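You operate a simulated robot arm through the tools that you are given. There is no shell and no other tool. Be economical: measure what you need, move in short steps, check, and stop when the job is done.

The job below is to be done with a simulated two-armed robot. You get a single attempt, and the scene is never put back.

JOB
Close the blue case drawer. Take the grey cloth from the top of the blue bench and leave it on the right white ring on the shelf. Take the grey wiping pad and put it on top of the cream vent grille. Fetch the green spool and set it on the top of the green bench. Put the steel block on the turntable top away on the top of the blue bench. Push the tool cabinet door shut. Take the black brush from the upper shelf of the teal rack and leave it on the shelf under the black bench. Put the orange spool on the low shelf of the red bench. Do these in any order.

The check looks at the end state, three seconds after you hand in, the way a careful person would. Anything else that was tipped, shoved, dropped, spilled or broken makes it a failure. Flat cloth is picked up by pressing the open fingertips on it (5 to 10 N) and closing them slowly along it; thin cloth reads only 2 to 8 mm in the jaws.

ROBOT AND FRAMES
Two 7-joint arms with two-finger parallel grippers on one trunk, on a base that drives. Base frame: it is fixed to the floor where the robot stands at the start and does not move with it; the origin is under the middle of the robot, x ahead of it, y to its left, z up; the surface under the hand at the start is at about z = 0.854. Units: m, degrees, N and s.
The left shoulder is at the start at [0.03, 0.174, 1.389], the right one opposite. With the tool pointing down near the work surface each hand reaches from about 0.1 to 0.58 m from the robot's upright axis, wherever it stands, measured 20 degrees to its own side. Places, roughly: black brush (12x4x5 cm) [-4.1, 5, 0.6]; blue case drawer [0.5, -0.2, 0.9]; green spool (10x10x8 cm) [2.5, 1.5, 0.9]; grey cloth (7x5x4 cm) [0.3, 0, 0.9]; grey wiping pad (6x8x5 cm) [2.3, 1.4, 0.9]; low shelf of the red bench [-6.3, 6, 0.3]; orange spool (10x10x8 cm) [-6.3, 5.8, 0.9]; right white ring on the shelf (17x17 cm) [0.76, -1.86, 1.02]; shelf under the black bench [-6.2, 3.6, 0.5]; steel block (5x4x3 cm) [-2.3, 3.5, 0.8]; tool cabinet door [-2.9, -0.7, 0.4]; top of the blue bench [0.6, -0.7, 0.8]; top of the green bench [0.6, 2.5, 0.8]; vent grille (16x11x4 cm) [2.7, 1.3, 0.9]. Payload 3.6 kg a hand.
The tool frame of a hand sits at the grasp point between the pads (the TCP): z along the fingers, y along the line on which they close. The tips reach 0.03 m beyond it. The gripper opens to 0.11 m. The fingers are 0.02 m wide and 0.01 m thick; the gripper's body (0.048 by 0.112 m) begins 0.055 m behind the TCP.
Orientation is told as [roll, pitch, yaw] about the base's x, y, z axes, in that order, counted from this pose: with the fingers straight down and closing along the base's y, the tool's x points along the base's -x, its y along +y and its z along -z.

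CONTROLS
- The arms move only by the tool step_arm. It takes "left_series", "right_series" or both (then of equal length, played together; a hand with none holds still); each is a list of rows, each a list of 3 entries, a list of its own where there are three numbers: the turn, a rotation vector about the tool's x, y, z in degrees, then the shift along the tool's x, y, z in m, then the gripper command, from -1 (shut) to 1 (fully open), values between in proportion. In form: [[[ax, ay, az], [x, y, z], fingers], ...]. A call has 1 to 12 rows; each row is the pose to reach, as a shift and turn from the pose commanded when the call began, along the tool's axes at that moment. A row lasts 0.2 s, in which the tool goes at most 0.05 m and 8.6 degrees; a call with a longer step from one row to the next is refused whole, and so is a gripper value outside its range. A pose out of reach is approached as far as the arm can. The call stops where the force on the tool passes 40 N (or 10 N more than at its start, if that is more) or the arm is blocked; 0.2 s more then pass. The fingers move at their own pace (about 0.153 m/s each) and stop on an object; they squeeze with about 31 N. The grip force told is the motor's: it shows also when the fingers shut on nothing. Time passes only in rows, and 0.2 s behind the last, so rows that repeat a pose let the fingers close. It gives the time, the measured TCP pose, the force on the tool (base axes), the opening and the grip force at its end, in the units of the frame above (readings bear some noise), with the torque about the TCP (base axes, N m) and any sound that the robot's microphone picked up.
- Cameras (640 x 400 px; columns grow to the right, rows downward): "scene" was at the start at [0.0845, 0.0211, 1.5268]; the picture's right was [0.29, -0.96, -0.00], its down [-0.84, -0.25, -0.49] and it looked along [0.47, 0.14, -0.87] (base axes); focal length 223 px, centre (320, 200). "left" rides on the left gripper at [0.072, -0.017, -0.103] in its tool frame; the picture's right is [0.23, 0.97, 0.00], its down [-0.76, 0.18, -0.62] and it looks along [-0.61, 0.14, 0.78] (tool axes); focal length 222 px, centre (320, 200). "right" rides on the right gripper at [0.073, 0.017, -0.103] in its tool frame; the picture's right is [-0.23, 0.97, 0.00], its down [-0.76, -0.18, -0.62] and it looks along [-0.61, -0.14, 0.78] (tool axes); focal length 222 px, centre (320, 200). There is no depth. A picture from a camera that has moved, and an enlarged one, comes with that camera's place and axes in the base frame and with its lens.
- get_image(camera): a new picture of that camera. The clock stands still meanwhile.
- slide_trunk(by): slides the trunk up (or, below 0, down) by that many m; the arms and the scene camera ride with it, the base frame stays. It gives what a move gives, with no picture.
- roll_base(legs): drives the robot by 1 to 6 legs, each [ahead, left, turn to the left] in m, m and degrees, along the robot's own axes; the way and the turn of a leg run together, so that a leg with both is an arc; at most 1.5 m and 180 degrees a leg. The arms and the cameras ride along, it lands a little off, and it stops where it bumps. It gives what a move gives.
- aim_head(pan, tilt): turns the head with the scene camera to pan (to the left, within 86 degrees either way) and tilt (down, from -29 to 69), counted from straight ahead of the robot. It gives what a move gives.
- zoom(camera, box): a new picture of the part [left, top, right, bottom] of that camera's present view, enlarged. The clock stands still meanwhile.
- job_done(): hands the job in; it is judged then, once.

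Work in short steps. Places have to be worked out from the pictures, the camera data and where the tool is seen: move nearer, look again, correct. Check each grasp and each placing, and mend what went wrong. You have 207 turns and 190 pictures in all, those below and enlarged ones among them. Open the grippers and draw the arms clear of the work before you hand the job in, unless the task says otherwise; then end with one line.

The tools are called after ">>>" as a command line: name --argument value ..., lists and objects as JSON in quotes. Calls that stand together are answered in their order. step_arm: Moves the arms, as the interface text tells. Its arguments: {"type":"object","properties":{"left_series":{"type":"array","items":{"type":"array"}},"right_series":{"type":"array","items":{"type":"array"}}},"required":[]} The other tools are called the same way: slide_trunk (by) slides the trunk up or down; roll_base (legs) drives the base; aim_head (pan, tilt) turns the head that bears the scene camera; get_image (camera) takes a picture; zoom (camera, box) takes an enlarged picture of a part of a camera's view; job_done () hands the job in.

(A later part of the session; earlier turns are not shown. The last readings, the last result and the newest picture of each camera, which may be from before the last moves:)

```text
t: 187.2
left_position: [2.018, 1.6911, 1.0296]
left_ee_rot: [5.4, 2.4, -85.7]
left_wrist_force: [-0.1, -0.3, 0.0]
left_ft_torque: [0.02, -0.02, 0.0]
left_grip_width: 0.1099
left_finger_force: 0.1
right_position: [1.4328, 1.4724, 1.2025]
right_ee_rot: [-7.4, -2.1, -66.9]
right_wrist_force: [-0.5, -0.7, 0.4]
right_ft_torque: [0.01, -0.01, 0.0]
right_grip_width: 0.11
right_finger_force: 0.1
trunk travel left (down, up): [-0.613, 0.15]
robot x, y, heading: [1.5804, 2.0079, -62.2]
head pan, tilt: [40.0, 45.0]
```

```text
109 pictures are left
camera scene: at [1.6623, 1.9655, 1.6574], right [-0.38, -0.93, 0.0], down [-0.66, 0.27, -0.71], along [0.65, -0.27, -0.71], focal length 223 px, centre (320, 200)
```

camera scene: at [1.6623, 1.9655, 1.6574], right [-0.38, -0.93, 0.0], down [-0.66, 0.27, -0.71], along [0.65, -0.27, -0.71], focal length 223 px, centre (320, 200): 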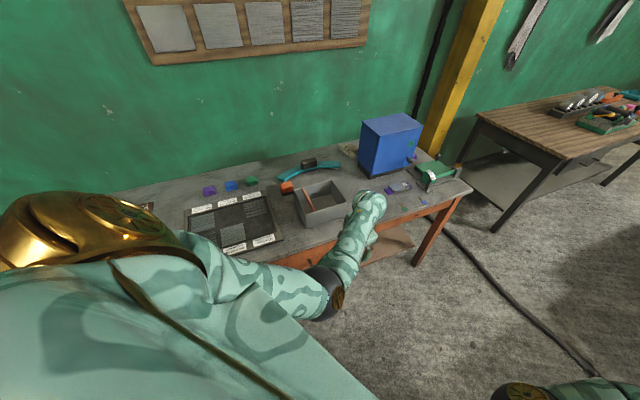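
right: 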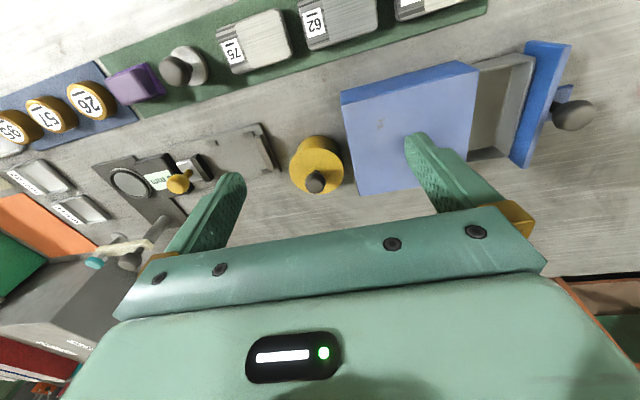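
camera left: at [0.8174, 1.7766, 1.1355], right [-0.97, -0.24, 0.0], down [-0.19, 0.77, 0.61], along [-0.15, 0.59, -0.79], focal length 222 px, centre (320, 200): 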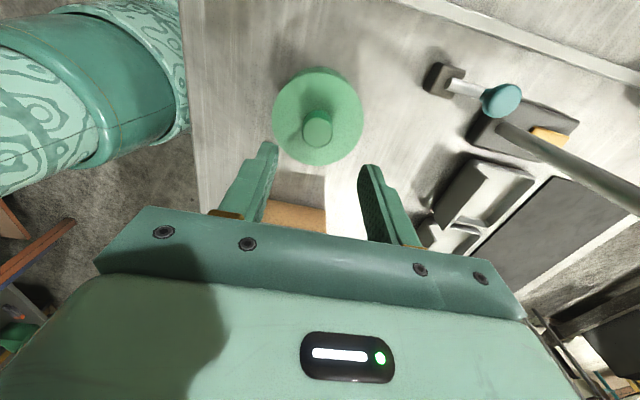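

The wrist hit a limit in that sense. The gripper is symmetric, so I turn it the other way round (tool z +180°) to get the same closing line.

>>> step_arm --left_series '[[[0, 0, 8.3], [0, 0, 0], 1], [[0, 0, 16.6], [0, 0, 0], 1], [[0, 0, 25], [0, 0, 0], 1], [[0, 0, 33], [0, 0, 0], 1], [[0, 0, 41], [0, 0, 0], 1], [[0, 0, 49], [0, 0, 0], 1], [[0, 0, 57], [0, 0, 0], 1], [[0, 0, 65], [0, 0, 0], 1], [[0, 0, 73], [0, 0, 0], 1], [[0, 0, 81], [0, 0, 0], 1], [[0, 0, 89], [0, 0, 0], 1]]'

>>> step_arm --left_series '[[[0, 0, 8.3], [0, 0, 0], 1], [[0, 0, 16.6], [0, 0, 0], 1], [[0, 0, 25], [0, 0, 0], 1], [[0, 0, 33], [0, 0, 0], 1], [[0, 0, 41], [0, 0, 0], 1], [[0, 0, 49], [0, 0, 0], 1], [[0, 0, 57], [0, 0, 0], 1], [[0, 0, 65], [0, 0, 0], 1], [[0, 0, 73], [0, 0, 0], 1], [[0, 0, 81], [0, 0, 0], 1], [[0, 0, 89], [0, 0, 0], 1]]'

>>> get_image --camera "scene"

```text
t: 189.6
left_position: [2.0168, 1.6898, 1.0295]
left_ee_rot: [-2.5, 5.3, -175.3]
left_wrist_force: [-0.5, 0.2, 0.0]
left_ft_torque: [0.0, -0.03, -0.04]
left_grip_width: 0.1102
left_finger_force: 0.1
right_position: [1.4313, 1.4715, 1.2025]
right_ee_rot: [-7.4, -2.0, -67.1]
right_wrist_force: [-0.6, -0.1, -0.3]
right_ft_torque: [0.0, 0.0, 0.01]
right_grip_width: 0.1103
right_finger_force: 0.1
trunk travel left (down, up): [-0.613, 0.15]
robot x, y, heading: [1.5837, 2.0061, -62.0]
head pan, tilt: [40.0, 45.0]
```

```text
t: 191.9
left_position: [2.0158, 1.689, 1.0288]
left_ee_rot: [-5.3, -2.2, 95.9]
left_wrist_force: [-0.2, 0.6, -1.4]
left_ft_torque: [0.02, -0.02, 0.03]
left_grip_width: 0.1099
left_finger_force: 0.2
right_position: [1.4318, 1.471, 1.2031]
right_ee_rot: [-7.4, -2.0, -67.0]
right_wrist_force: [-0.1, 0.7, 0.8]
right_ft_torque: [0.01, 0.02, 0.02]
right_grip_width: 0.1103
right_finger_force: 0.0
trunk travel left (down, up): [-0.613, 0.15]
robot x, y, heading: [1.5863, 2.0042, -62.0]
head pan, tilt: [40.0, 45.0]
```

```text
108 pictures are left
camera scene: at [1.6626, 1.9656, 1.6574], right [-0.38, -0.93, 0.0], down [-0.66, 0.27, -0.71], along [0.66, -0.27, -0.71], focal length 223 px, centre (320, 200)
```

scene: 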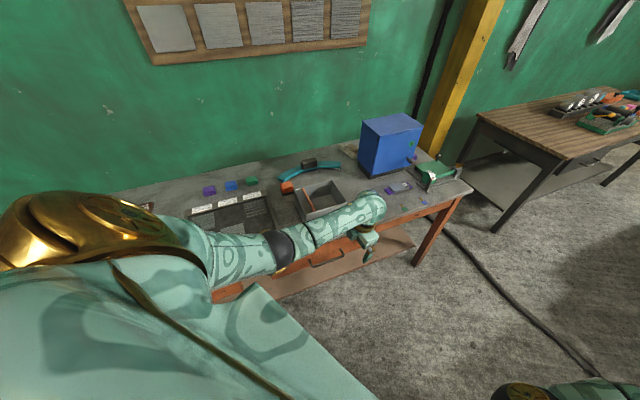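

That works freely, and the elbow is outside. I drive to about (1.757, 1.55), heading −50°, for picking up the pad.

>>> roll_base --legs '[[0.481, -0.062, 0], [0, 0, 12]]'

>>> step_arm --left_series '[[[0, 8, 0], [-0.02, 0, -0.01], 1], [[0, 16, 0], [-0.04, 0, -0.02], 1], [[0, 24, 0], [-0.06, -0.02, -0.02], 1], [[0, 32, 0], [-0.08, -0.04, -0.02], 1], [[0, 36, 0], [-0.1, -0.05, -0.02], 1], [[0, 36, 0], [-0.1, -0.05, -0.02], 1]]'

>>> get_image --camera "left"

>>> get_image --camera "scene"

```text
t: 195.6
left_position: [2.2379, 1.3301, 1.0284]
left_ee_rot: [-5.2, -2.2, 107.6]
left_wrist_force: [-0.1, 0.4, 0.0]
left_ft_torque: [-0.01, 0.04, -0.01]
left_grip_width: 0.1099
left_finger_force: 0.0
right_position: [1.7085, 1.0, 1.2026]
right_ee_rot: [-7.4, -2.0, -55.4]
right_wrist_force: [-0.6, 0.1, 0.3]
right_ft_torque: [-0.01, -0.01, -0.02]
right_grip_width: 0.1101
right_finger_force: 0.0
trunk travel left (down, up): [-0.613, 0.15]
robot x, y, heading: [1.7496, 1.552, -50.5]
head pan, tilt: [40.0, 45.0]
```

```text
t: 197.0
left_position: [2.2527, 1.4402, 1.0585]
left_ee_rot: [-6.4, 33.5, 103.7]
left_wrist_force: [0.5, -0.9, 0.7]
left_ft_torque: [0.04, -0.03, -0.04]
left_grip_width: 0.1099
left_finger_force: 0.1
right_position: [1.7102, 0.9986, 1.202]
right_ee_rot: [-7.3, -1.9, -55.5]
right_wrist_force: [-0.3, 0.0, -1.0]
right_ft_torque: [0.01, 0.02, 0.01]
right_grip_width: 0.1101
right_finger_force: 0.0
trunk travel left (down, up): [-0.613, 0.15]
robot x, y, heading: [1.7483, 1.5537, -50.8]
head pan, tilt: [40.0, 45.0]
```

```text
107 pictures are left
camera left: at [2.2582, 1.4392, 1.1855], right [-0.88, -0.47, 0.04], down [-0.47, 0.88, 0.08], along [-0.07, 0.05, -1.0], focal length 222 px, centre (320, 200)
```

left: 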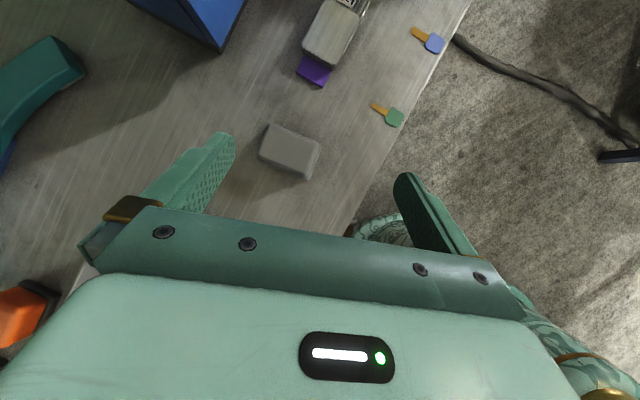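

```text
106 pictures are left
camera scene: at [1.8373, 1.5294, 1.6573], right [-0.18, -0.98, 0.0], down [-0.7, 0.13, -0.71], along [0.69, -0.13, -0.71], focal length 223 px, centre (320, 200)
```

scene: 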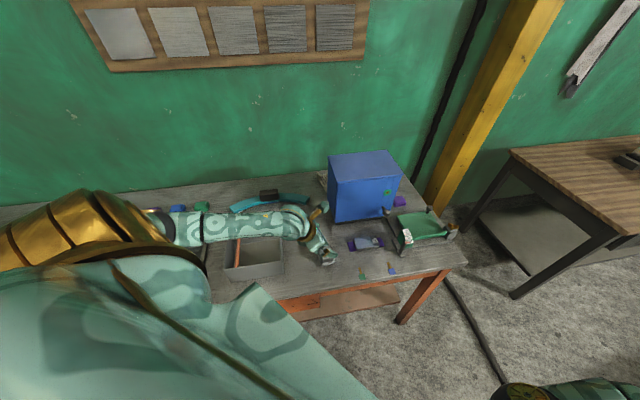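

The camera now looks straight down; the pad is at ≈(2.302, 1.418), long side along x. I level the closing line and move above it.

>>> step_arm --left_series '[[[-3, 0, 0], [-0.005, -0.012, 0.03], 1], [[-6, 0, 0], [-0.012, -0.024, 0.06], 1], [[-6.4, 0, 0], [-0.017, -0.033, 0.089], 1], [[-6.4, 0, 0], [-0.017, -0.033, 0.089], 1]]'

>>> get_image --camera "left"

```text
t: 198.0
left_position: [2.3041, 1.4208, 0.9795]
left_ee_rot: [-0.2, 33.7, 103.9]
left_wrist_force: [-0.3, 0.7, 0.6]
left_ft_torque: [0.01, -0.03, 0.02]
left_grip_width: 0.11
left_finger_force: 0.0
right_position: [1.7094, 0.9994, 1.2035]
right_ee_rot: [-7.3, -2.0, -55.6]
right_wrist_force: [-0.2, -0.5, 0.7]
right_ft_torque: [-0.01, 0.01, -0.02]
right_grip_width: 0.1102
right_finger_force: 0.1
trunk travel left (down, up): [-0.613, 0.15]
robot x, y, heading: [1.7501, 1.5516, -50.5]
head pan, tilt: [40.0, 45.0]
```

```text
105 pictures are left
camera left: at [2.3215, 1.4208, 1.1052], right [-0.9, -0.42, 0.12], down [-0.41, 0.91, 0.1], along [-0.15, 0.04, -0.99], focal length 222 px, centre (320, 200)
```

left: 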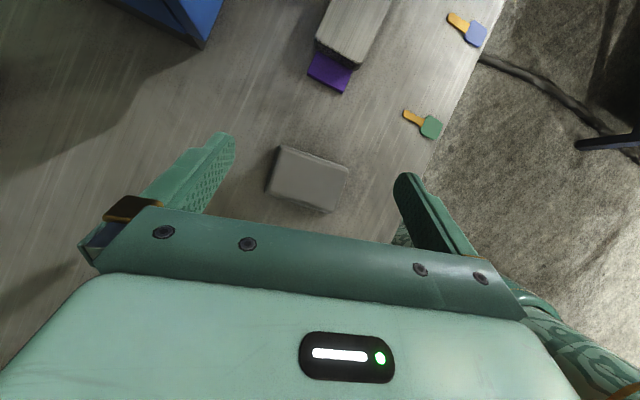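

Well centred. I lower straight down onto the pad level (TCP z≈0.885).

>>> step_arm --left_series '[[[0, 0, 0], [-0.015, 0, 0.028], 1], [[0, 0, 0], [-0.03, 0, 0.056], 1], [[0, 0, 0], [-0.04, 0, 0.074], 1], [[0, 0, 0], [-0.0457, 0, 0.084], 1], [[0, 0, 0], [-0.0457, 0, 0.084], 1]]'

>>> get_image --camera "left"

```text
t: 199.2
left_position: [2.3047, 1.4097, 0.8835]
left_ee_rot: [0.0, 33.6, 103.6]
left_wrist_force: [-0.6, -0.3, 0.4]
left_ft_torque: [-0.02, 0.01, 0.01]
left_grip_width: 0.1098
left_finger_force: 0.1
right_position: [1.7095, 1.0006, 1.2031]
right_ee_rot: [-7.3, -2.0, -55.5]
right_wrist_force: [0.1, 0.0, -0.3]
right_ft_torque: [0.01, 0.0, 0.0]
right_grip_width: 0.1101
right_finger_force: 0.0
trunk travel left (down, up): [-0.613, 0.15]
robot x, y, heading: [1.7546, 1.552, -50.8]
head pan, tilt: [40.0, 45.0]
```

```text
104 pictures are left
camera left: at [2.321, 1.4102, 1.0088], right [-0.9, -0.42, 0.13], down [-0.41, 0.91, 0.1], along [-0.15, 0.04, -0.99], focal length 222 px, centre (320, 200)
```

left: 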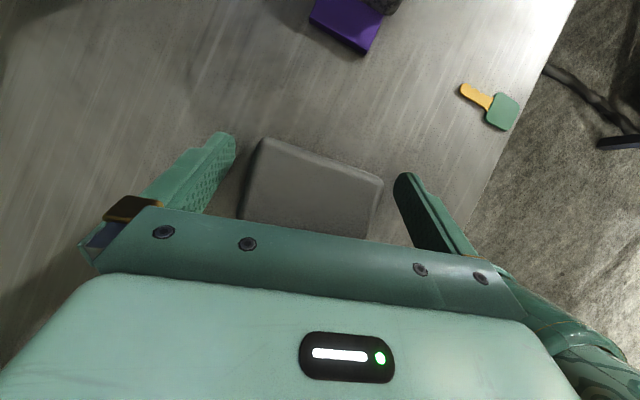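

Fingers straddle the pad. I close on it and lift a little.

>>> step_arm --left_series '[[[0, 0, 0], [0, 0, 0], 0.5], [[0, 0, 0], [0, 0, 0], 0.2], [[0, 0, 0], [0, 0, 0], -0.2], [[0, 0, 0], [0, 0, 0], -0.6], [[0, 0, 0], [0, 0, 0], -1], [[0, 0, 0], [0.025, 0, -0.04], -1], [[0, 0, 0], [0.05, 0, -0.08], -1], [[0, 0, 0], [0.07, 0, -0.11], -1], [[0, 0, 0], [0.07, 0, -0.11], -1]]'

>>> get_image --camera "left"

```text
t: 201.2
left_position: [2.3031, 1.4135, 1.0132]
left_ee_rot: [0.0, 33.7, 103.8]
left_wrist_force: [0.2, -0.5, -0.5]
left_ft_torque: [-0.01, -0.02, 0.01]
left_grip_width: 0.0812
left_finger_force: 31.0
right_position: [1.7107, 1.001, 1.2017]
right_ee_rot: [-7.4, -2.0, -55.5]
right_wrist_force: [0.3, -0.2, -0.6]
right_ft_torque: [0.0, -0.03, 0.01]
right_grip_width: 0.11
right_finger_force: 0.1
trunk travel left (down, up): [-0.613, 0.15]
robot x, y, heading: [1.7507, 1.5521, -50.5]
head pan, tilt: [40.0, 45.0]
```

```text
103 pictures are left
camera left: at [2.3199, 1.4131, 1.1383], right [-0.9, -0.42, 0.13], down [-0.41, 0.91, 0.1], along [-0.15, 0.04, -0.99], focal length 222 px, centre (320, 200)
```

left: 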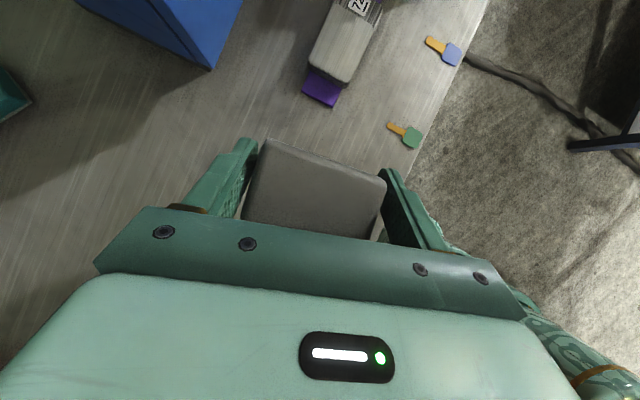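

Pad gripped. I first raise/shift it away from the box and lower the trunk, then drive +x beside the box.

>>> step_arm --left_series '[[[0, 0, 0], [0.0, -0.004, -0.045], -1], [[0, 0, 0], [0.015, -0.008, -0.09], -1], [[0, 0, 0], [0.035, -0.01, -0.13], -1], [[0, 0, 0], [0.055, -0.012, -0.165], -1], [[0, 0, 0], [0.055, -0.012, -0.165], -1]]'

>>> slide_trunk --by -0.13

>>> roll_base --legs '[[0.076, 0.092, 0]]'

>>> get_image --camera "scene"

>>> get_image --camera "left"

```text
t: 202.4
left_position: [2.306, 1.4578, 1.1813]
left_ee_rot: [0.1, 33.6, 103.8]
left_wrist_force: [0.1, -0.1, -0.5]
left_ft_torque: [-0.01, -0.02, 0.01]
left_grip_width: 0.0813
left_finger_force: 30.7
right_position: [1.71, 0.9991, 1.2022]
right_ee_rot: [-7.3, -1.9, -55.5]
right_wrist_force: [-0.6, 0.7, 0.9]
right_ft_torque: [-0.02, -0.02, 0.0]
right_grip_width: 0.1098
right_finger_force: 0.0
trunk travel left (down, up): [-0.613, 0.15]
robot x, y, heading: [1.7514, 1.5513, -50.8]
head pan, tilt: [40.0, 45.0]
```

```text
t: 204.0
left_position: [2.3051, 1.4572, 1.0501]
left_ee_rot: [0.0, 33.6, 103.8]
left_wrist_force: [0.2, -0.1, -0.9]
left_ft_torque: [0.0, -0.01, 0.02]
left_grip_width: 0.0812
left_finger_force: 30.8
right_position: [1.7091, 0.9991, 1.0734]
right_ee_rot: [-7.4, -2.2, -55.7]
right_wrist_force: [0.0, 0.0, -0.4]
right_ft_torque: [0.0, 0.01, 0.01]
right_grip_width: 0.11
right_finger_force: 0.0
trunk travel left (down, up): [-0.483, 0.28]
robot x, y, heading: [1.7543, 1.5537, -50.7]
head pan, tilt: [40.0, 45.0]
```

```text
t: 205.2
left_position: [2.4241, 1.4603, 1.0511]
left_ee_rot: [0.0, 33.6, 104.1]
left_wrist_force: [1.0, -0.7, -0.7]
left_ft_torque: [-0.01, 0.0, -0.02]
left_grip_width: 0.0813
left_finger_force: 30.7
right_position: [1.8294, 0.9986, 1.0738]
right_ee_rot: [-7.4, -1.9, -55.3]
right_wrist_force: [-0.8, -0.1, 0.5]
right_ft_torque: [0.04, 0.01, 0.01]
right_grip_width: 0.1099
right_finger_force: 0.0
trunk travel left (down, up): [-0.483, 0.28]
robot x, y, heading: [1.867, 1.5515, -50.4]
head pan, tilt: [40.0, 45.0]
```

```text
102 pictures are left
camera scene: at [1.9639, 1.5192, 1.5268], right [-0.18, -0.98, 0.0], down [-0.7, 0.13, -0.71], along [0.69, -0.13, -0.71], focal length 223 px, centre (320, 200)
```

scene: 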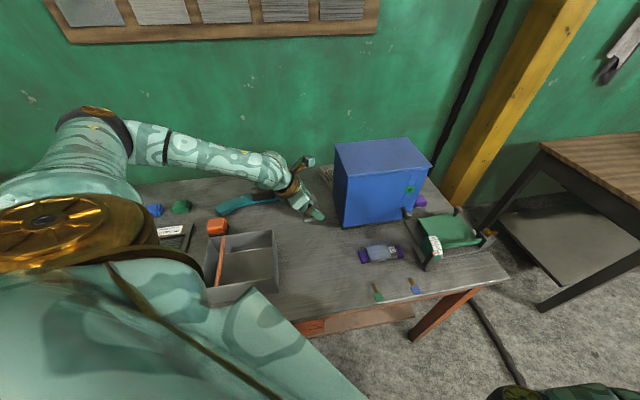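

```text
101 pictures are left
camera left: at [2.4406, 1.46, 1.1761], right [-0.9, -0.42, 0.13], down [-0.41, 0.91, 0.1], along [-0.16, 0.04, -0.99], focal length 222 px, centre (320, 200)
```

left: 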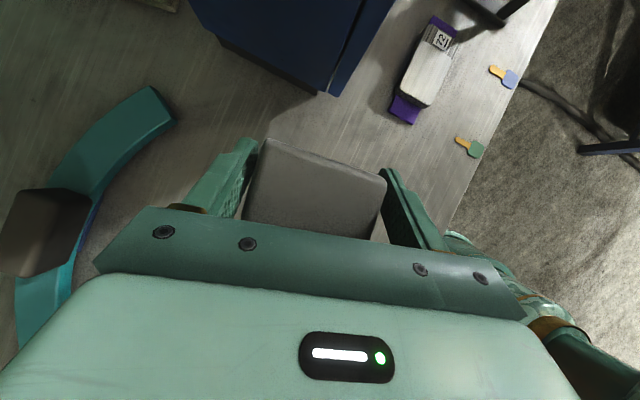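

The arm comes in nicely from the left. I drive a further 7 cm in x and then extend the hand in x behind the box's left side.

>>> roll_base --legs '[[0.045, 0.054, 0]]'

>>> step_arm --left_series '[[[0, 0, 0], [0.005, -0.04, 0.0], -1], [[0, 0, 0], [0.01, -0.08, 0.0], -1], [[0, 0, 0], [0.015, -0.12, 0.005], -1], [[0, 0, 0], [0.02, -0.16, 0.01], -1], [[0, 0, 0], [0.02, -0.18, 0.01], -1], [[0, 0, 0], [0.02, -0.18, 0.01], -1]]'

>>> get_image --camera "left"

>>> get_image --camera "scene"

```text
t: 206.2
left_position: [2.4967, 1.4599, 1.0492]
left_ee_rot: [0.1, 33.5, 104.1]
left_wrist_force: [1.1, 1.0, -1.7]
left_ft_torque: [-0.01, 0.04, -0.01]
left_grip_width: 0.0812
left_finger_force: 30.8
right_position: [1.9024, 0.996, 1.0731]
right_ee_rot: [-7.6, -2.0, -55.1]
right_wrist_force: [0.8, 0.7, -0.3]
right_ft_torque: [-0.03, 0.05, 0.01]
right_grip_width: 0.1101
right_finger_force: 0.1
trunk travel left (down, up): [-0.483, 0.28]
robot x, y, heading: [1.9392, 1.5543, -50.3]
head pan, tilt: [40.0, 45.0]
```

```text
t: 207.6
left_position: [2.5431, 1.466, 1.0545]
left_ee_rot: [0.0, 33.7, 104.2]
left_wrist_force: [-1.5, 0.1, -0.1]
left_ft_torque: [0.04, 0.01, 0.0]
left_grip_width: 0.081
left_finger_force: 30.4
left hand out of reach, approached as far as the arm can: row 2, 3, 4, 5, 6
right_position: [1.9011, 0.9971, 1.0736]
right_ee_rot: [-7.5, -2.1, -55.1]
right_wrist_force: [-0.1, -0.4, 0.5]
right_ft_torque: [0.01, -0.01, 0.02]
right_grip_width: 0.1097
right_finger_force: 0.1
trunk travel left (down, up): [-0.483, 0.28]
robot x, y, heading: [1.9403, 1.5495, -50.3]
head pan, tilt: [40.0, 45.0]
```

```text
100 pictures are left
camera left: at [2.5605, 1.4662, 1.1799], right [-0.9, -0.42, 0.13], down [-0.41, 0.91, 0.1], along [-0.16, 0.04, -0.99], focal length 222 px, centre (320, 200)
```

left: 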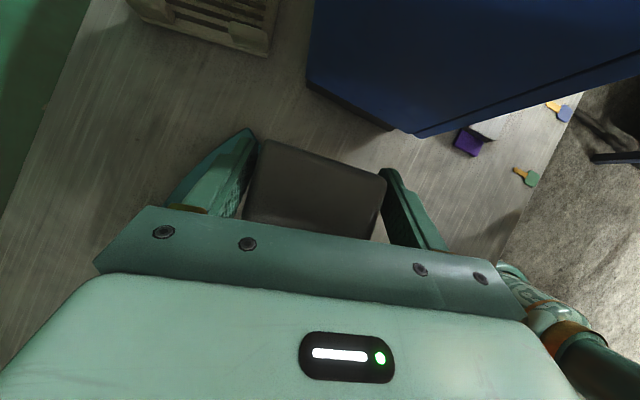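

```text
99 pictures are left
camera scene: at [2.0342, 1.5189, 1.5268], right [-0.18, -0.98, 0.0], down [-0.7, 0.13, -0.71], along [0.7, -0.12, -0.71], focal length 223 px, centre (320, 200)
```

scene: 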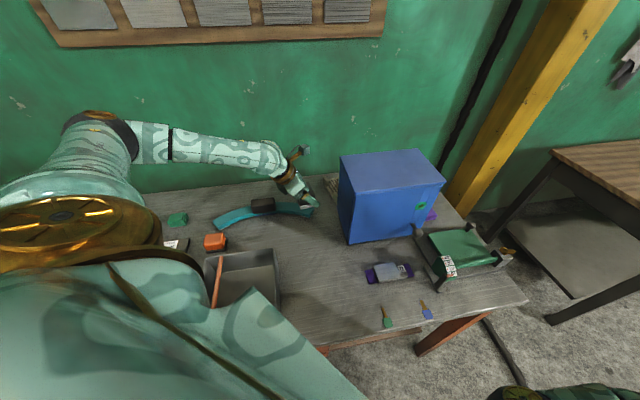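

The arm stopped short though not at full stretch, probably a wrist limit. I try extending while lowering the hand.

>>> step_arm --left_series '[[[0, 0, 0], [-0.005, -0.02, 0.016], -1], [[0, 0, 0], [-0.01, -0.04, 0.033], -1], [[0, 0, 0], [-0.016, -0.058, 0.05], -1], [[0, 0, 0], [-0.016, -0.058, 0.05], -1]]'

```text
t: 208.6
left_position: [2.5549, 1.4544, 1.0209]
left_ee_rot: [-0.3, 33.5, 104.4]
left_wrist_force: [-0.1, -0.2, -0.2]
left_ft_torque: [0.01, 0.0, 0.05]
left_grip_width: 0.081
left_finger_force: 30.8
left hand out of reach, approached as far as the arm can: row 1, 2, 3, 4
right_position: [1.9011, 0.9971, 1.0731]
right_ee_rot: [-7.4, -2.0, -55.2]
right_wrist_force: [0.6, -0.4, -0.1]
right_ft_torque: [0.02, 0.02, 0.0]
right_grip_width: 0.1098
right_finger_force: 0.0
trunk travel left (down, up): [-0.483, 0.28]
robot x, y, heading: [1.9388, 1.5494, -50.1]
head pan, tilt: [40.0, 45.0]
```

Perhaps the last wrist joint is near its limit; I yaw the tool back by 20° and try extending again.

>>> step_arm --left_series '[[[0, 0, -7], [0, 0, 0], -1], [[0, 0, -14], [0, 0, 0], -1], [[0, 0, -20], [0, 0, 0], -1], [[0, 0, -20], [0.0, -0.03, 0], -1], [[0, 0, -20], [0, -0.06, 0.0], -1], [[0, 0, -20], [0, -0.06, 0.0], -1]]'

```text
t: 210.0
left_position: [2.6111, 1.4639, 1.0249]
left_ee_rot: [12.6, 31.4, 127.1]
left_wrist_force: [0.5, -0.5, -0.3]
left_ft_torque: [0.0, -0.05, -0.01]
left_grip_width: 0.0809
left_finger_force: 31.5
left hand out of reach, approached as far as the arm can: row 5
right_position: [1.9006, 0.9968, 1.0738]
right_ee_rot: [-7.4, -2.0, -55.2]
right_wrist_force: [0.3, -0.1, -0.2]
right_ft_torque: [-0.01, -0.01, 0.0]
right_grip_width: 0.1097
right_finger_force: 0.1
trunk travel left (down, up): [-0.483, 0.28]
robot x, y, heading: [1.9387, 1.5519, -49.9]
head pan, tilt: [40.0, 45.0]
```

That freed it (x 2.611), but the tool has rolled; I level it again and extend a bit more.

>>> step_arm --left_series '[[[5, 1, 1], [0, 0, 0], -1], [[10.9, 2.2, 2.5], [0, 0, 0], -1], [[10.9, 2.2, 2.5], [0, -0.02, 0], -1], [[10.9, 2.2, 2.5], [0.01, -0.04, 0.0], -1], [[10.9, 2.2, 2.5], [0.02, -0.06, 0.0], -1], [[10.9, 2.2, 2.5], [0.02, -0.06, 0.0], -1]]'

>>> get_image --camera "left"

>>> get_image --camera "scene"

```text
t: 211.4
left_position: [2.6796, 1.4851, 1.0248]
left_ee_rot: [0.3, 33.8, 125.2]
left_wrist_force: [0.0, -0.1, -0.2]
left_ft_torque: [0.02, 0.02, -0.01]
left_grip_width: 0.081
left_finger_force: 30.9
right_position: [1.9002, 0.997, 1.0739]
right_ee_rot: [-7.4, -2.1, -55.2]
right_wrist_force: [0.8, -0.4, -0.1]
right_ft_torque: [-0.01, -0.03, -0.02]
right_grip_width: 0.1104
right_finger_force: 0.1
trunk travel left (down, up): [-0.483, 0.28]
robot x, y, heading: [1.94, 1.5505, -50.1]
head pan, tilt: [40.0, 45.0]
```

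```text
98 pictures are left
camera left: at [2.6954, 1.493, 1.1505], right [-0.69, -0.71, 0.13], down [-0.71, 0.7, 0.1], along [-0.16, -0.03, -0.99], focal length 222 px, centre (320, 200)
```

left: 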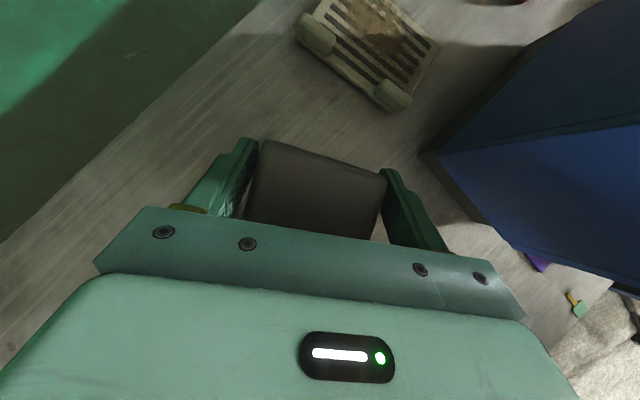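

```text
97 pictures are left
camera scene: at [2.0337, 1.5192, 1.5268], right [-0.18, -0.98, 0.0], down [-0.7, 0.12, -0.71], along [0.7, -0.12, -0.71], focal length 223 px, centre (320, 200)
```

scene: 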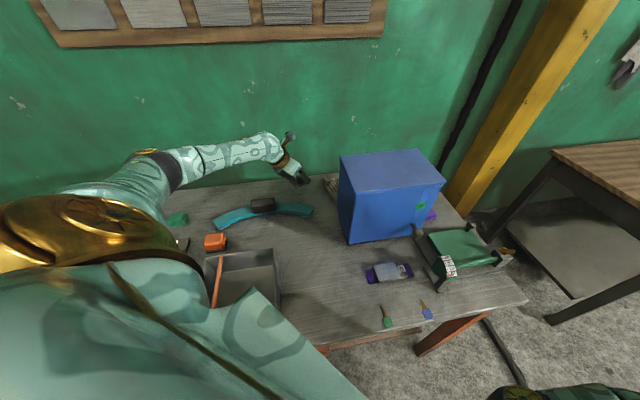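

Now the pad is behind the box line, and the grille with two raised corner clips on its near edge is visible at ≈(2.73, 1.30). I move the hand by arm over to y≈1.385 and look again.

>>> step_arm --left_series '[[[0, 0, 0], [0.03, 0.008, 0.02], -1], [[0, 0, 0], [0.06, 0.016, 0.04], -1], [[0, 0, 0], [0.087, 0.024, 0.058], -1], [[0, 0, 0], [0.087, 0.024, 0.058], -1]]'

>>> get_image --camera "left"

```text
t: 212.4
left_position: [2.696, 1.4247, 1.0329]
left_ee_rot: [0.4, 33.9, 125.2]
left_wrist_force: [-0.3, 0.8, 0.6]
left_ft_torque: [0.01, 0.0, 0.0]
left_grip_width: 0.0806
left_finger_force: 31.0
left hand out of reach, approached as far as the arm can: row 1, 2, 3, 4
right_position: [1.901, 0.9985, 1.0749]
right_ee_rot: [-7.5, -2.2, -55.2]
right_wrist_force: [-0.2, 0.8, 0.4]
right_ft_torque: [-0.01, -0.03, 0.02]
right_grip_width: 0.1101
right_finger_force: 0.1
trunk travel left (down, up): [-0.483, 0.28]
robot x, y, heading: [1.936, 1.5506, -50.2]
head pan, tilt: [40.0, 45.0]
```

```text
96 pictures are left
camera left: at [2.7115, 1.4326, 1.1586], right [-0.69, -0.71, 0.13], down [-0.71, 0.7, 0.1], along [-0.16, -0.03, -0.99], focal length 222 px, centre (320, 200)
```

left: 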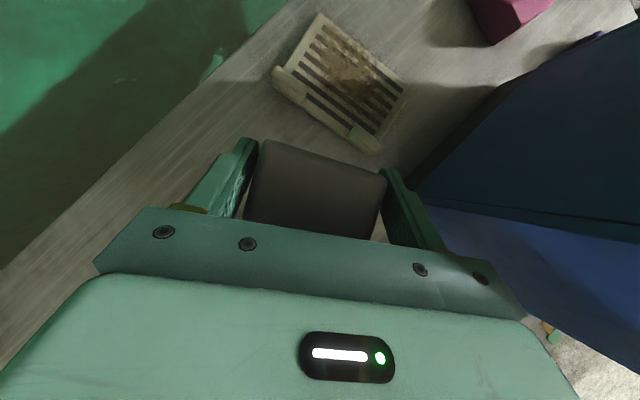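

The whole grille shows: centre ≈(2.745, 1.305), rotated ~12°. The arm is at full stretch, so I shift the base (+0.035, −0.16).

>>> roll_base --legs '[[0.145, -0.0755, 0]]'

>>> get_image --camera "left"

>>> get_image --camera "scene"

```text
t: 213.8
left_position: [2.731, 1.2716, 1.0319]
left_ee_rot: [0.3, 33.7, 125.7]
left_wrist_force: [-0.5, -0.7, -0.8]
left_ft_torque: [0.02, 0.0, 0.01]
left_grip_width: 0.0806
left_finger_force: 30.7
right_position: [1.9392, 0.8392, 1.0732]
right_ee_rot: [-7.4, -2.0, -54.7]
right_wrist_force: [0.0, 0.2, -0.5]
right_ft_torque: [0.03, 0.0, -0.02]
right_grip_width: 0.1099
right_finger_force: 0.0
trunk travel left (down, up): [-0.483, 0.28]
robot x, y, heading: [1.9705, 1.3976, -49.9]
head pan, tilt: [40.0, 45.0]
```

```text
95 pictures are left
camera left: at [2.7459, 1.2798, 1.1579], right [-0.68, -0.72, 0.13], down [-0.71, 0.69, 0.1], along [-0.16, -0.03, -0.99], focal length 222 px, centre (320, 200)
```

left: 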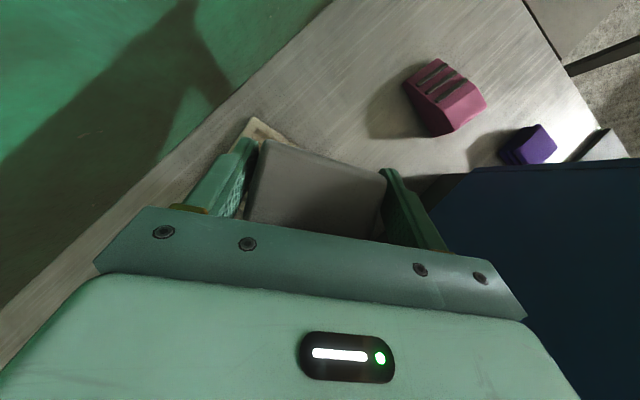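

```text
94 pictures are left
camera scene: at [2.0679, 1.3618, 1.5267], right [-0.17, -0.99, 0.0], down [-0.7, 0.12, -0.71], along [0.7, -0.12, -0.71], focal length 223 px, centre (320, 200)
```

scene: 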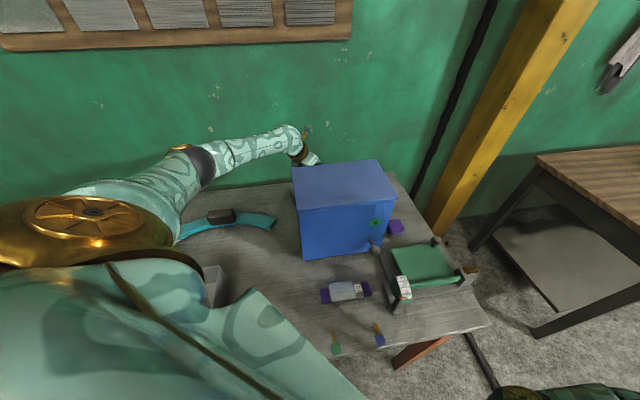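

No bump. I shift the pad to the final x–y while raising slightly, then lower with the trunk.

>>> step_arm --left_series '[[[0, 0, 0], [0.008, -0.012, -0.019], -1], [[0, 0, 0], [0.0158, -0.025, -0.038], -1], [[0, 0, 0], [0.0158, -0.025, -0.038], -1]]'

>>> slide_trunk --by -0.12

>>> get_image --camera "left"

```text
t: 214.7
left_position: [2.7369, 1.2841, 1.0505]
left_ee_rot: [0.2, 33.7, 125.9]
left_wrist_force: [-0.2, -0.2, -1.0]
left_ft_torque: [-0.01, 0.02, 0.02]
left_grip_width: 0.0805
left_finger_force: 31.1
left hand out of reach, approached as far as the arm can: row 2, 3
right_position: [1.9379, 0.8397, 1.0742]
right_ee_rot: [-7.6, -2.0, -54.8]
right_wrist_force: [0.3, 1.3, 0.4]
right_ft_torque: [-0.01, 0.0, 0.01]
right_grip_width: 0.1104
right_finger_force: 0.0
trunk travel left (down, up): [-0.483, 0.28]
robot x, y, heading: [1.9752, 1.394, -49.6]
head pan, tilt: [40.0, 45.0]
```

```text
t: 216.2
left_position: [2.7356, 1.2847, 0.9318]
left_ee_rot: [0.3, 33.8, 125.6]
left_wrist_force: [0.2, -0.6, -0.9]
left_ft_torque: [-0.01, -0.05, 0.02]
left_grip_width: 0.0803
left_finger_force: 31.2
right_position: [1.9375, 0.8385, 0.9553]
right_ee_rot: [-7.7, -2.2, -55.0]
right_wrist_force: [-0.2, 1.1, 0.9]
right_ft_torque: [-0.02, -0.02, -0.05]
right_grip_width: 0.1099
right_finger_force: 0.1
trunk travel left (down, up): [-0.363, 0.4]
robot x, y, heading: [1.9692, 1.3941, -49.8]
head pan, tilt: [40.0, 45.0]
```

```text
93 pictures are left
camera left: at [2.7499, 1.2915, 1.0581], right [-0.68, -0.72, 0.13], down [-0.71, 0.69, 0.09], along [-0.16, -0.03, -0.99], focal length 222 px, centre (320, 200)
```

left: 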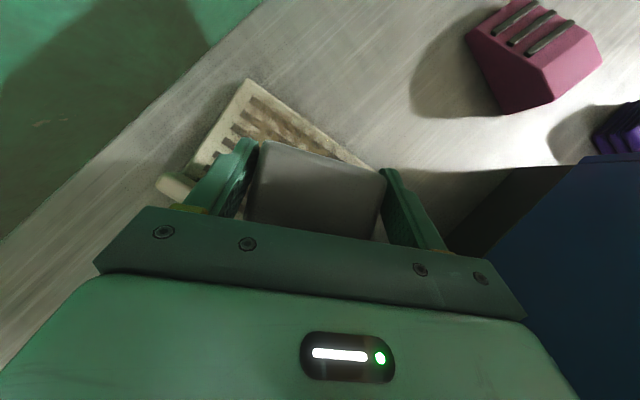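

The pad is over the grille but ~1.2 cm too far in −y. I nudge it +y and lower till contact.

>>> step_arm --left_series '[[[0, 0, 0], [-0.0088, -0.0074, -0.006], -1], [[0, 0, 0], [-0.0088, -0.0074, -0.006], -1]]'

>>> slide_trunk --by -0.02

>>> get_image --camera "left"

```text
t: 216.8
left_position: [2.7365, 1.2958, 0.9321]
left_ee_rot: [0.3, 33.6, 125.7]
left_wrist_force: [0.1, -0.6, -0.7]
left_ft_torque: [0.01, -0.02, 0.03]
left_grip_width: 0.0801
left_finger_force: 31.2
right_position: [1.9365, 0.8378, 0.9551]
right_ee_rot: [-7.6, -2.1, -54.9]
right_wrist_force: [-0.1, 0.3, 0.4]
right_ft_torque: [0.0, 0.0, 0.02]
right_grip_width: 0.1098
right_finger_force: 0.2
trunk travel left (down, up): [-0.363, 0.4]
robot x, y, heading: [1.9711, 1.3968, -49.4]
head pan, tilt: [40.0, 45.0]
```

```text
t: 217.4
left_position: [2.7341, 1.2968, 0.9127]
left_ee_rot: [0.3, 33.8, 125.7]
left_wrist_force: [0.0, 0.7, -0.2]
left_ft_torque: [-0.03, 0.01, 0.03]
left_grip_width: 0.0801
left_finger_force: 30.7
right_position: [1.9374, 0.8394, 0.9348]
right_ee_rot: [-7.3, -2.3, -54.8]
right_wrist_force: [0.0, -0.5, -0.1]
right_ft_torque: [-0.01, -0.01, -0.01]
right_grip_width: 0.11
right_finger_force: 0.1
trunk travel left (down, up): [-0.343, 0.42]
robot x, y, heading: [1.9719, 1.3975, -49.8]
head pan, tilt: [40.0, 45.0]
```

```text
92 pictures are left
camera left: at [2.7496, 1.3047, 1.0381], right [-0.68, -0.72, 0.13], down [-0.71, 0.69, 0.09], along [-0.16, -0.03, -0.99], focal length 222 px, centre (320, 200)
```

left: 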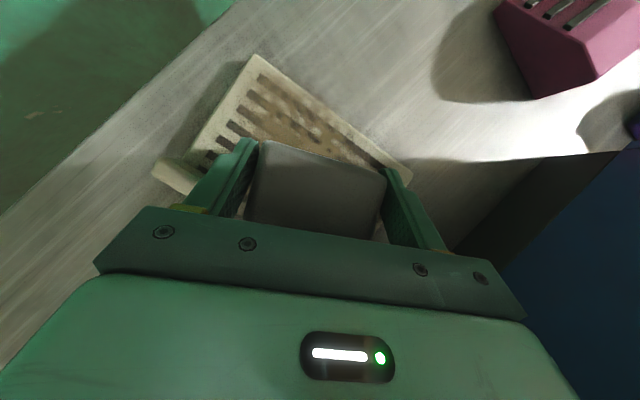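

The pad is centred on the grille (TCP ≈ grille centre). I lower further until contact.

>>> slide_trunk --by -0.012

>>> slide_trunk --by -0.008

```text
t: 218.0
left_position: [2.7349, 1.2974, 0.899]
left_ee_rot: [0.4, 33.8, 125.8]
left_wrist_force: [-0.1, 0.2, -0.6]
left_ft_torque: [0.0, 0.0, 0.0]
left_grip_width: 0.08
left_finger_force: 31.1
right_position: [1.9378, 0.8404, 0.9218]
right_ee_rot: [-7.5, -2.3, -54.6]
right_wrist_force: [-0.6, -0.1, -0.2]
right_ft_torque: [-0.02, 0.01, 0.0]
right_grip_width: 0.1099
right_finger_force: 0.1
trunk travel left (down, up): [-0.331, 0.432]
robot x, y, heading: [1.9716, 1.3914, -50.0]
head pan, tilt: [40.0, 45.0]
```

```text
t: 218.6
left_position: [2.7353, 1.2972, 0.8961]
left_ee_rot: [0.3, 34.2, 125.6]
left_wrist_force: [4.5, 0.0, 18.1]
left_ft_torque: [0.13, -0.09, -0.09]
left_grip_width: 0.0803
left_finger_force: 30.9
right_position: [1.9377, 0.8397, 0.915]
right_ee_rot: [-7.4, -2.3, -54.7]
right_wrist_force: [0.0, -0.2, -0.1]
right_ft_torque: [0.0, -0.01, 0.0]
right_grip_width: 0.1099
right_finger_force: 0.1
trunk travel left (down, up): [-0.323, 0.44]
robot x, y, heading: [1.9753, 1.3935, -49.8]
head pan, tilt: [40.0, 45.0]
```

Contact. I release the pad gently and rise along the tool's axis.

>>> step_arm --left_series '[[[0, 0, 0], [0, 0, 0], 0.55], [[0, 0, 0], [0, 0, 0], 0.65], [[0, 0, 0], [0, 0, 0], 0.75], [[0, 0, 0], [0, 0, -0.02], 0.75], [[0, 0, 0], [0, 0, -0.05], 0.75], [[0, 0, 0], [0.0, 0, -0.08], 0.75], [[0, 0, 0], [0.0, 0, -0.1], 0.75]]'

>>> get_image --camera "left"

```text
t: 220.2
left_position: [2.7034, 1.3418, 0.9747]
left_ee_rot: [0.3, 33.7, 125.7]
left_wrist_force: [-0.6, -0.4, -0.3]
left_ft_torque: [0.05, 0.0, -0.01]
left_grip_width: 0.0965
left_finger_force: 0.1
right_position: [1.9372, 0.8392, 0.9134]
right_ee_rot: [-7.5, -2.1, -54.8]
right_wrist_force: [-0.8, 0.4, 0.7]
right_ft_torque: [0.0, -0.01, 0.0]
right_grip_width: 0.1103
right_finger_force: 0.2
trunk travel left (down, up): [-0.323, 0.44]
robot x, y, heading: [1.9714, 1.3988, -49.7]
head pan, tilt: [40.0, 45.0]
```

```text
91 pictures are left
camera left: at [2.7185, 1.3496, 1.1007], right [-0.68, -0.72, 0.13], down [-0.71, 0.69, 0.1], along [-0.16, -0.03, -0.99], focal length 222 px, centre (320, 200)
```

left: 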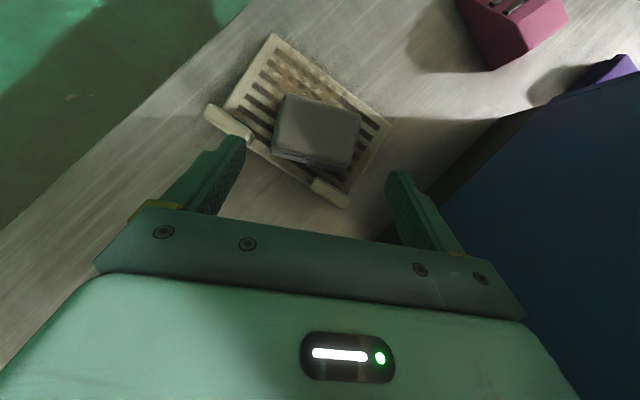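

The pad rests well on the grille. I raise, retreat in +y, then away from the bench.

>>> slide_trunk --by 0.2

>>> roll_base --legs '[[-0.153, 0.129, 0], [-0.35, -0.42, 0]]'

>>> aim_head --pan -86 --tilt 30

>>> get_image --camera "scene"

```text
t: 222.4
left_position: [2.7029, 1.3417, 1.1755]
left_ee_rot: [0.3, 33.7, 125.6]
left_wrist_force: [0.4, -0.3, 0.2]
left_ft_torque: [-0.01, 0.0, -0.03]
left_grip_width: 0.0963
left_finger_force: 0.0
right_position: [1.9376, 0.8406, 1.1133]
right_ee_rot: [-7.5, -2.0, -54.7]
right_wrist_force: [-0.1, 0.3, 0.0]
right_ft_torque: [-0.02, -0.03, -0.01]
right_grip_width: 0.1103
right_finger_force: 0.1
trunk travel left (down, up): [-0.523, 0.24]
robot x, y, heading: [1.9744, 1.3924, -49.9]
head pan, tilt: [40.0, 45.0]
```

```text
t: 226.7
left_position: [2.1562, 1.5401, 1.1748]
left_ee_rot: [0.3, 33.8, 125.3]
left_wrist_force: [-1.1, -0.7, -0.4]
left_ft_torque: [0.02, -0.01, 0.02]
left_grip_width: 0.0963
left_finger_force: 0.1
right_position: [1.3892, 1.0431, 1.1129]
right_ee_rot: [-7.5, -2.1, -55.1]
right_wrist_force: [-0.1, -1.0, 0.1]
right_ft_torque: [0.02, 0.0, 0.01]
right_grip_width: 0.1101
right_finger_force: 0.1
trunk travel left (down, up): [-0.523, 0.24]
robot x, y, heading: [1.4255, 1.5948, -50.1]
head pan, tilt: [40.0, 45.0]
```

```text
t: 228.8
left_position: [2.1569, 1.5405, 1.1749]
left_ee_rot: [0.2, 33.7, 125.2]
left_wrist_force: [0.2, -1.2, -1.0]
left_ft_torque: [0.01, -0.01, -0.02]
left_grip_width: 0.0963
left_finger_force: 0.0
right_position: [1.3895, 1.0427, 1.1128]
right_ee_rot: [-7.4, -2.1, -55.1]
right_wrist_force: [0.7, -0.3, -0.4]
right_ft_torque: [-0.01, 0.02, -0.01]
right_grip_width: 0.11
right_finger_force: 0.1
trunk travel left (down, up): [-0.523, 0.24]
robot x, y, heading: [1.4231, 1.5987, -50.2]
head pan, tilt: [-85.9, 30.0]
```

```text
90 pictures are left
camera scene: at [1.3726, 1.5207, 1.5897], right [-0.69, 0.72, 0.0], down [0.36, 0.35, -0.87], along [-0.62, -0.6, -0.5], focal length 223 px, centre (320, 200)
```

scene: 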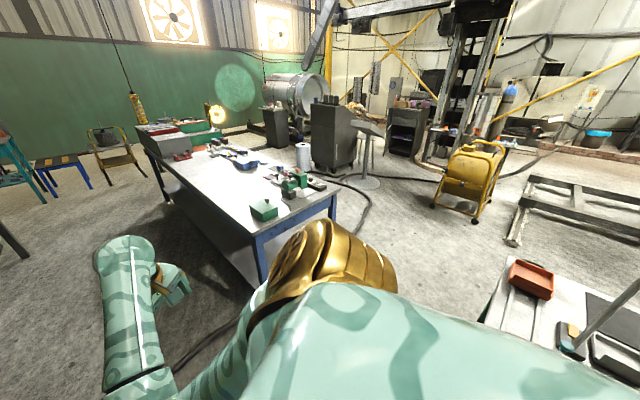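

Next the far tasks. First I level the left tool and bring the hand in to a compact carrying pose.

>>> step_arm --left_series '[[[0, -3.5, 0], [-0.01, 0.035, 0.008], 0.75], [[0, -7, 0], [-0.02, 0.07, 0.016], 0.75], [[0, -10.5, 0], [-0.03, 0.105, 0.025], 0.75], [[0, -14, 0], [-0.04, 0.14, 0.033], 0.75], [[0, -18, 0], [-0.05, 0.175, 0.041], 0.75], [[0, -22, 0], [-0.06, 0.21, 0.05], 0.75], [[0, -26, 0], [-0.07, 0.245, 0.058], 0.75], [[0, -30, 0], [-0.08, 0.28, 0.066], 0.75], [[0, -33.7, 0], [-0.09, 0.31, 0.075], 0.75], [[0, -33.7, 0], [-0.095, 0.332, 0.082], 0.75], [[0, -33.7, 0], [-0.095, 0.332, 0.082], 0.75]]'

>>> aim_head --pan 10 --tilt 50

>>> get_image --camera "scene"

```text
t: 231.2
left_position: [1.8655, 1.3747, 1.053]
left_ee_rot: [0.3, 0.1, 125.2]
left_wrist_force: [0.1, -0.9, -0.8]
left_ft_torque: [0.0, 0.02, 0.04]
left_grip_width: 0.0962
left_finger_force: 0.0
right_position: [1.3896, 1.0419, 1.113]
right_ee_rot: [-7.5, -2.1, -55.1]
right_wrist_force: [0.0, -0.5, -0.3]
right_ft_torque: [-0.01, -0.01, -0.03]
right_grip_width: 0.1101
right_finger_force: 0.0
trunk travel left (down, up): [-0.523, 0.24]
robot x, y, heading: [1.4292, 1.5939, -49.9]
head pan, tilt: [-85.9, 30.0]
```

```text
t: 232.9
left_position: [1.8659, 1.3743, 1.0549]
left_ee_rot: [0.3, -0.1, 125.1]
left_wrist_force: [0.8, 1.1, 0.2]
left_ft_torque: [0.0, 0.01, -0.03]
left_grip_width: 0.0964
left_finger_force: 0.1
right_position: [1.3894, 1.0429, 1.1132]
right_ee_rot: [-7.4, -2.1, -55.1]
right_wrist_force: [0.1, 0.4, 0.6]
right_ft_torque: [0.0, -0.01, -0.03]
right_grip_width: 0.1098
right_finger_force: 0.0
trunk travel left (down, up): [-0.523, 0.24]
robot x, y, heading: [1.4238, 1.5961, -50.0]
head pan, tilt: [10.0, 50.0]
```

```text
89 pictures are left
camera scene: at [1.4964, 1.5338, 1.5601], right [-0.64, -0.76, 0.0], down [-0.59, 0.49, -0.64], along [0.49, -0.41, -0.77], focal length 223 px, centre (320, 200)
```

scene: 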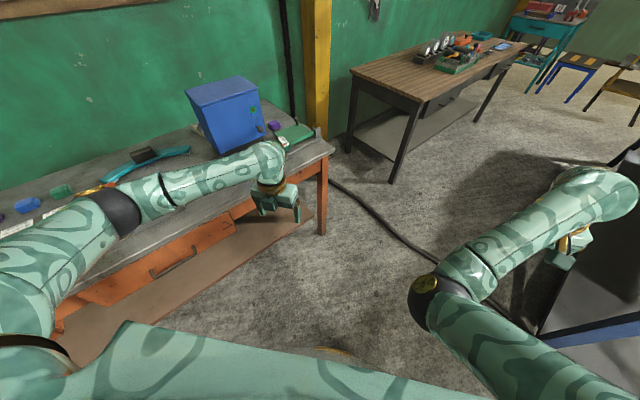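

Posture is good. I drive to the gap between the blue and green benches, facing −x, and look ahead.

>>> roll_base --legs '[[0.458, -0.278, 0], [0, 0, -130]]'

>>> aim_head --pan -10 --tilt 25

>>> get_image --camera "scene"

```text
t: 241.4
left_position: [1.0408, 0.8801, 1.0539]
left_ee_rot: [0.3, 0.0, -5.9]
left_wrist_force: [1.1, 0.0, -0.8]
left_ft_torque: [-0.01, 0.0, 0.03]
left_grip_width: 0.0962
left_finger_force: 0.1
right_position: [1.1048, 1.4568, 1.114]
right_ee_rot: [-7.4, -2.1, 173.8]
right_wrist_force: [-0.2, 0.3, 0.6]
right_ft_torque: [-0.01, 0.03, 0.01]
right_grip_width: 0.1101
right_finger_force: 0.1
trunk travel left (down, up): [-0.523, 0.24]
robot x, y, heading: [1.4996, 1.0634, 178.7]
head pan, tilt: [10.0, 50.0]
```

```text
t: 242.3
left_position: [1.0426, 0.8815, 1.0529]
left_ee_rot: [0.3, 0.0, -5.9]
left_wrist_force: [0.4, -0.5, 0.8]
left_ft_torque: [0.0, -0.02, 0.0]
left_grip_width: 0.0966
left_finger_force: 0.0
right_position: [1.1047, 1.4574, 1.1138]
right_ee_rot: [-7.4, -2.1, 173.8]
right_wrist_force: [-0.1, -0.4, -0.1]
right_ft_torque: [-0.02, -0.01, 0.01]
right_grip_width: 0.1101
right_finger_force: 0.1
trunk travel left (down, up): [-0.523, 0.24]
robot x, y, heading: [1.4978, 1.0657, 178.5]
head pan, tilt: [-10.0, 25.0]
```

```text
88 pictures are left
camera scene: at [1.3859, 1.0855, 1.5975], right [0.19, 0.98, 0.0], down [0.42, -0.08, -0.91], along [-0.89, 0.18, -0.42], focal length 223 px, centre (320, 200)
```

scene: 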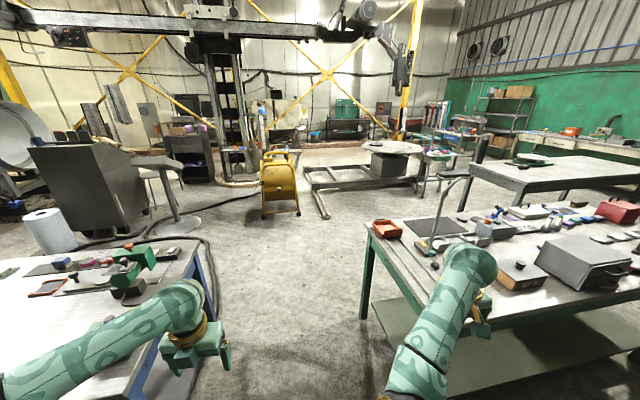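

The way through is clear. I drive ahead in two legs to x≈−0.5 and look toward the turntable.

>>> roll_base --legs '[[1.0, 0, 1], [1.0, 0, 0]]'

>>> aim_head --pan -50 --tilt 25

>>> get_image --camera "scene"

```text
t: 252.1
left_position: [-0.9092, 0.8771, 1.0547]
left_ee_rot: [0.4, 0.0, -4.3]
left_wrist_force: [0.2, -0.4, -0.1]
left_ft_torque: [-0.01, -0.03, 0.03]
left_grip_width: 0.0964
left_finger_force: 0.0
right_position: [-0.8648, 1.4552, 1.1135]
right_ee_rot: [-7.4, -2.0, 175.6]
right_wrist_force: [0.2, 0.6, -0.7]
right_ft_torque: [0.02, -0.04, -0.01]
right_grip_width: 0.1101
right_finger_force: 0.1
trunk travel left (down, up): [-0.523, 0.24]
robot x, y, heading: [-0.4549, 1.0748, -179.6]
head pan, tilt: [-10.0, 25.0]
```

```text
t: 253.2
left_position: [-0.9107, 0.8781, 1.0543]
left_ee_rot: [0.2, 0.1, -4.3]
left_wrist_force: [0.0, -0.6, 0.6]
left_ft_torque: [-0.05, -0.03, -0.03]
left_grip_width: 0.0962
left_finger_force: 0.0
right_position: [-0.8631, 1.4556, 1.1144]
right_ee_rot: [-7.4, -2.1, 175.6]
right_wrist_force: [0.8, -0.2, -0.3]
right_ft_torque: [0.03, -0.02, 0.0]
right_grip_width: 0.11
right_finger_force: 0.1
trunk travel left (down, up): [-0.523, 0.24]
robot x, y, heading: [-0.46, 1.0761, -179.2]
head pan, tilt: [-50.0, 25.0]
```

```text
87 pictures are left
camera scene: at [-0.5409, 1.1476, 1.5976], right [0.76, 0.65, 0.0], down [0.28, -0.32, -0.91], along [-0.59, 0.69, -0.42], focal length 223 px, centre (320, 200)
```

scene: 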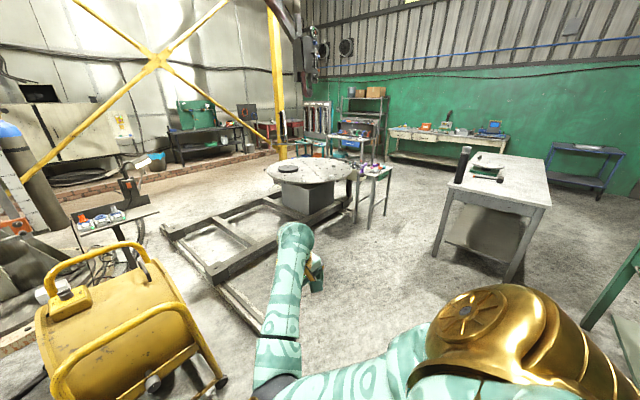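

>>> zoom --camera "scene" --box '[240, 120, 420, 232]'

```text
3.56 times, centred on (330, 176) of scene
camera zoom: at [-0.5409, 1.1476, 1.5976], right [0.76, 0.65, 0.0], down [0.28, -0.32, -0.91], along [-0.59, 0.69, -0.42], focal length 794 px, centre (284, 285)
```

zoom: 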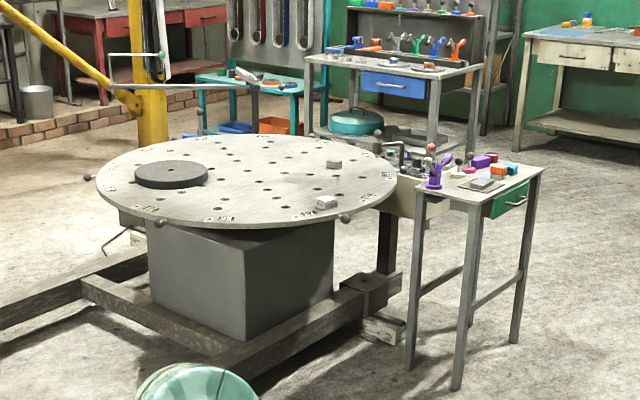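

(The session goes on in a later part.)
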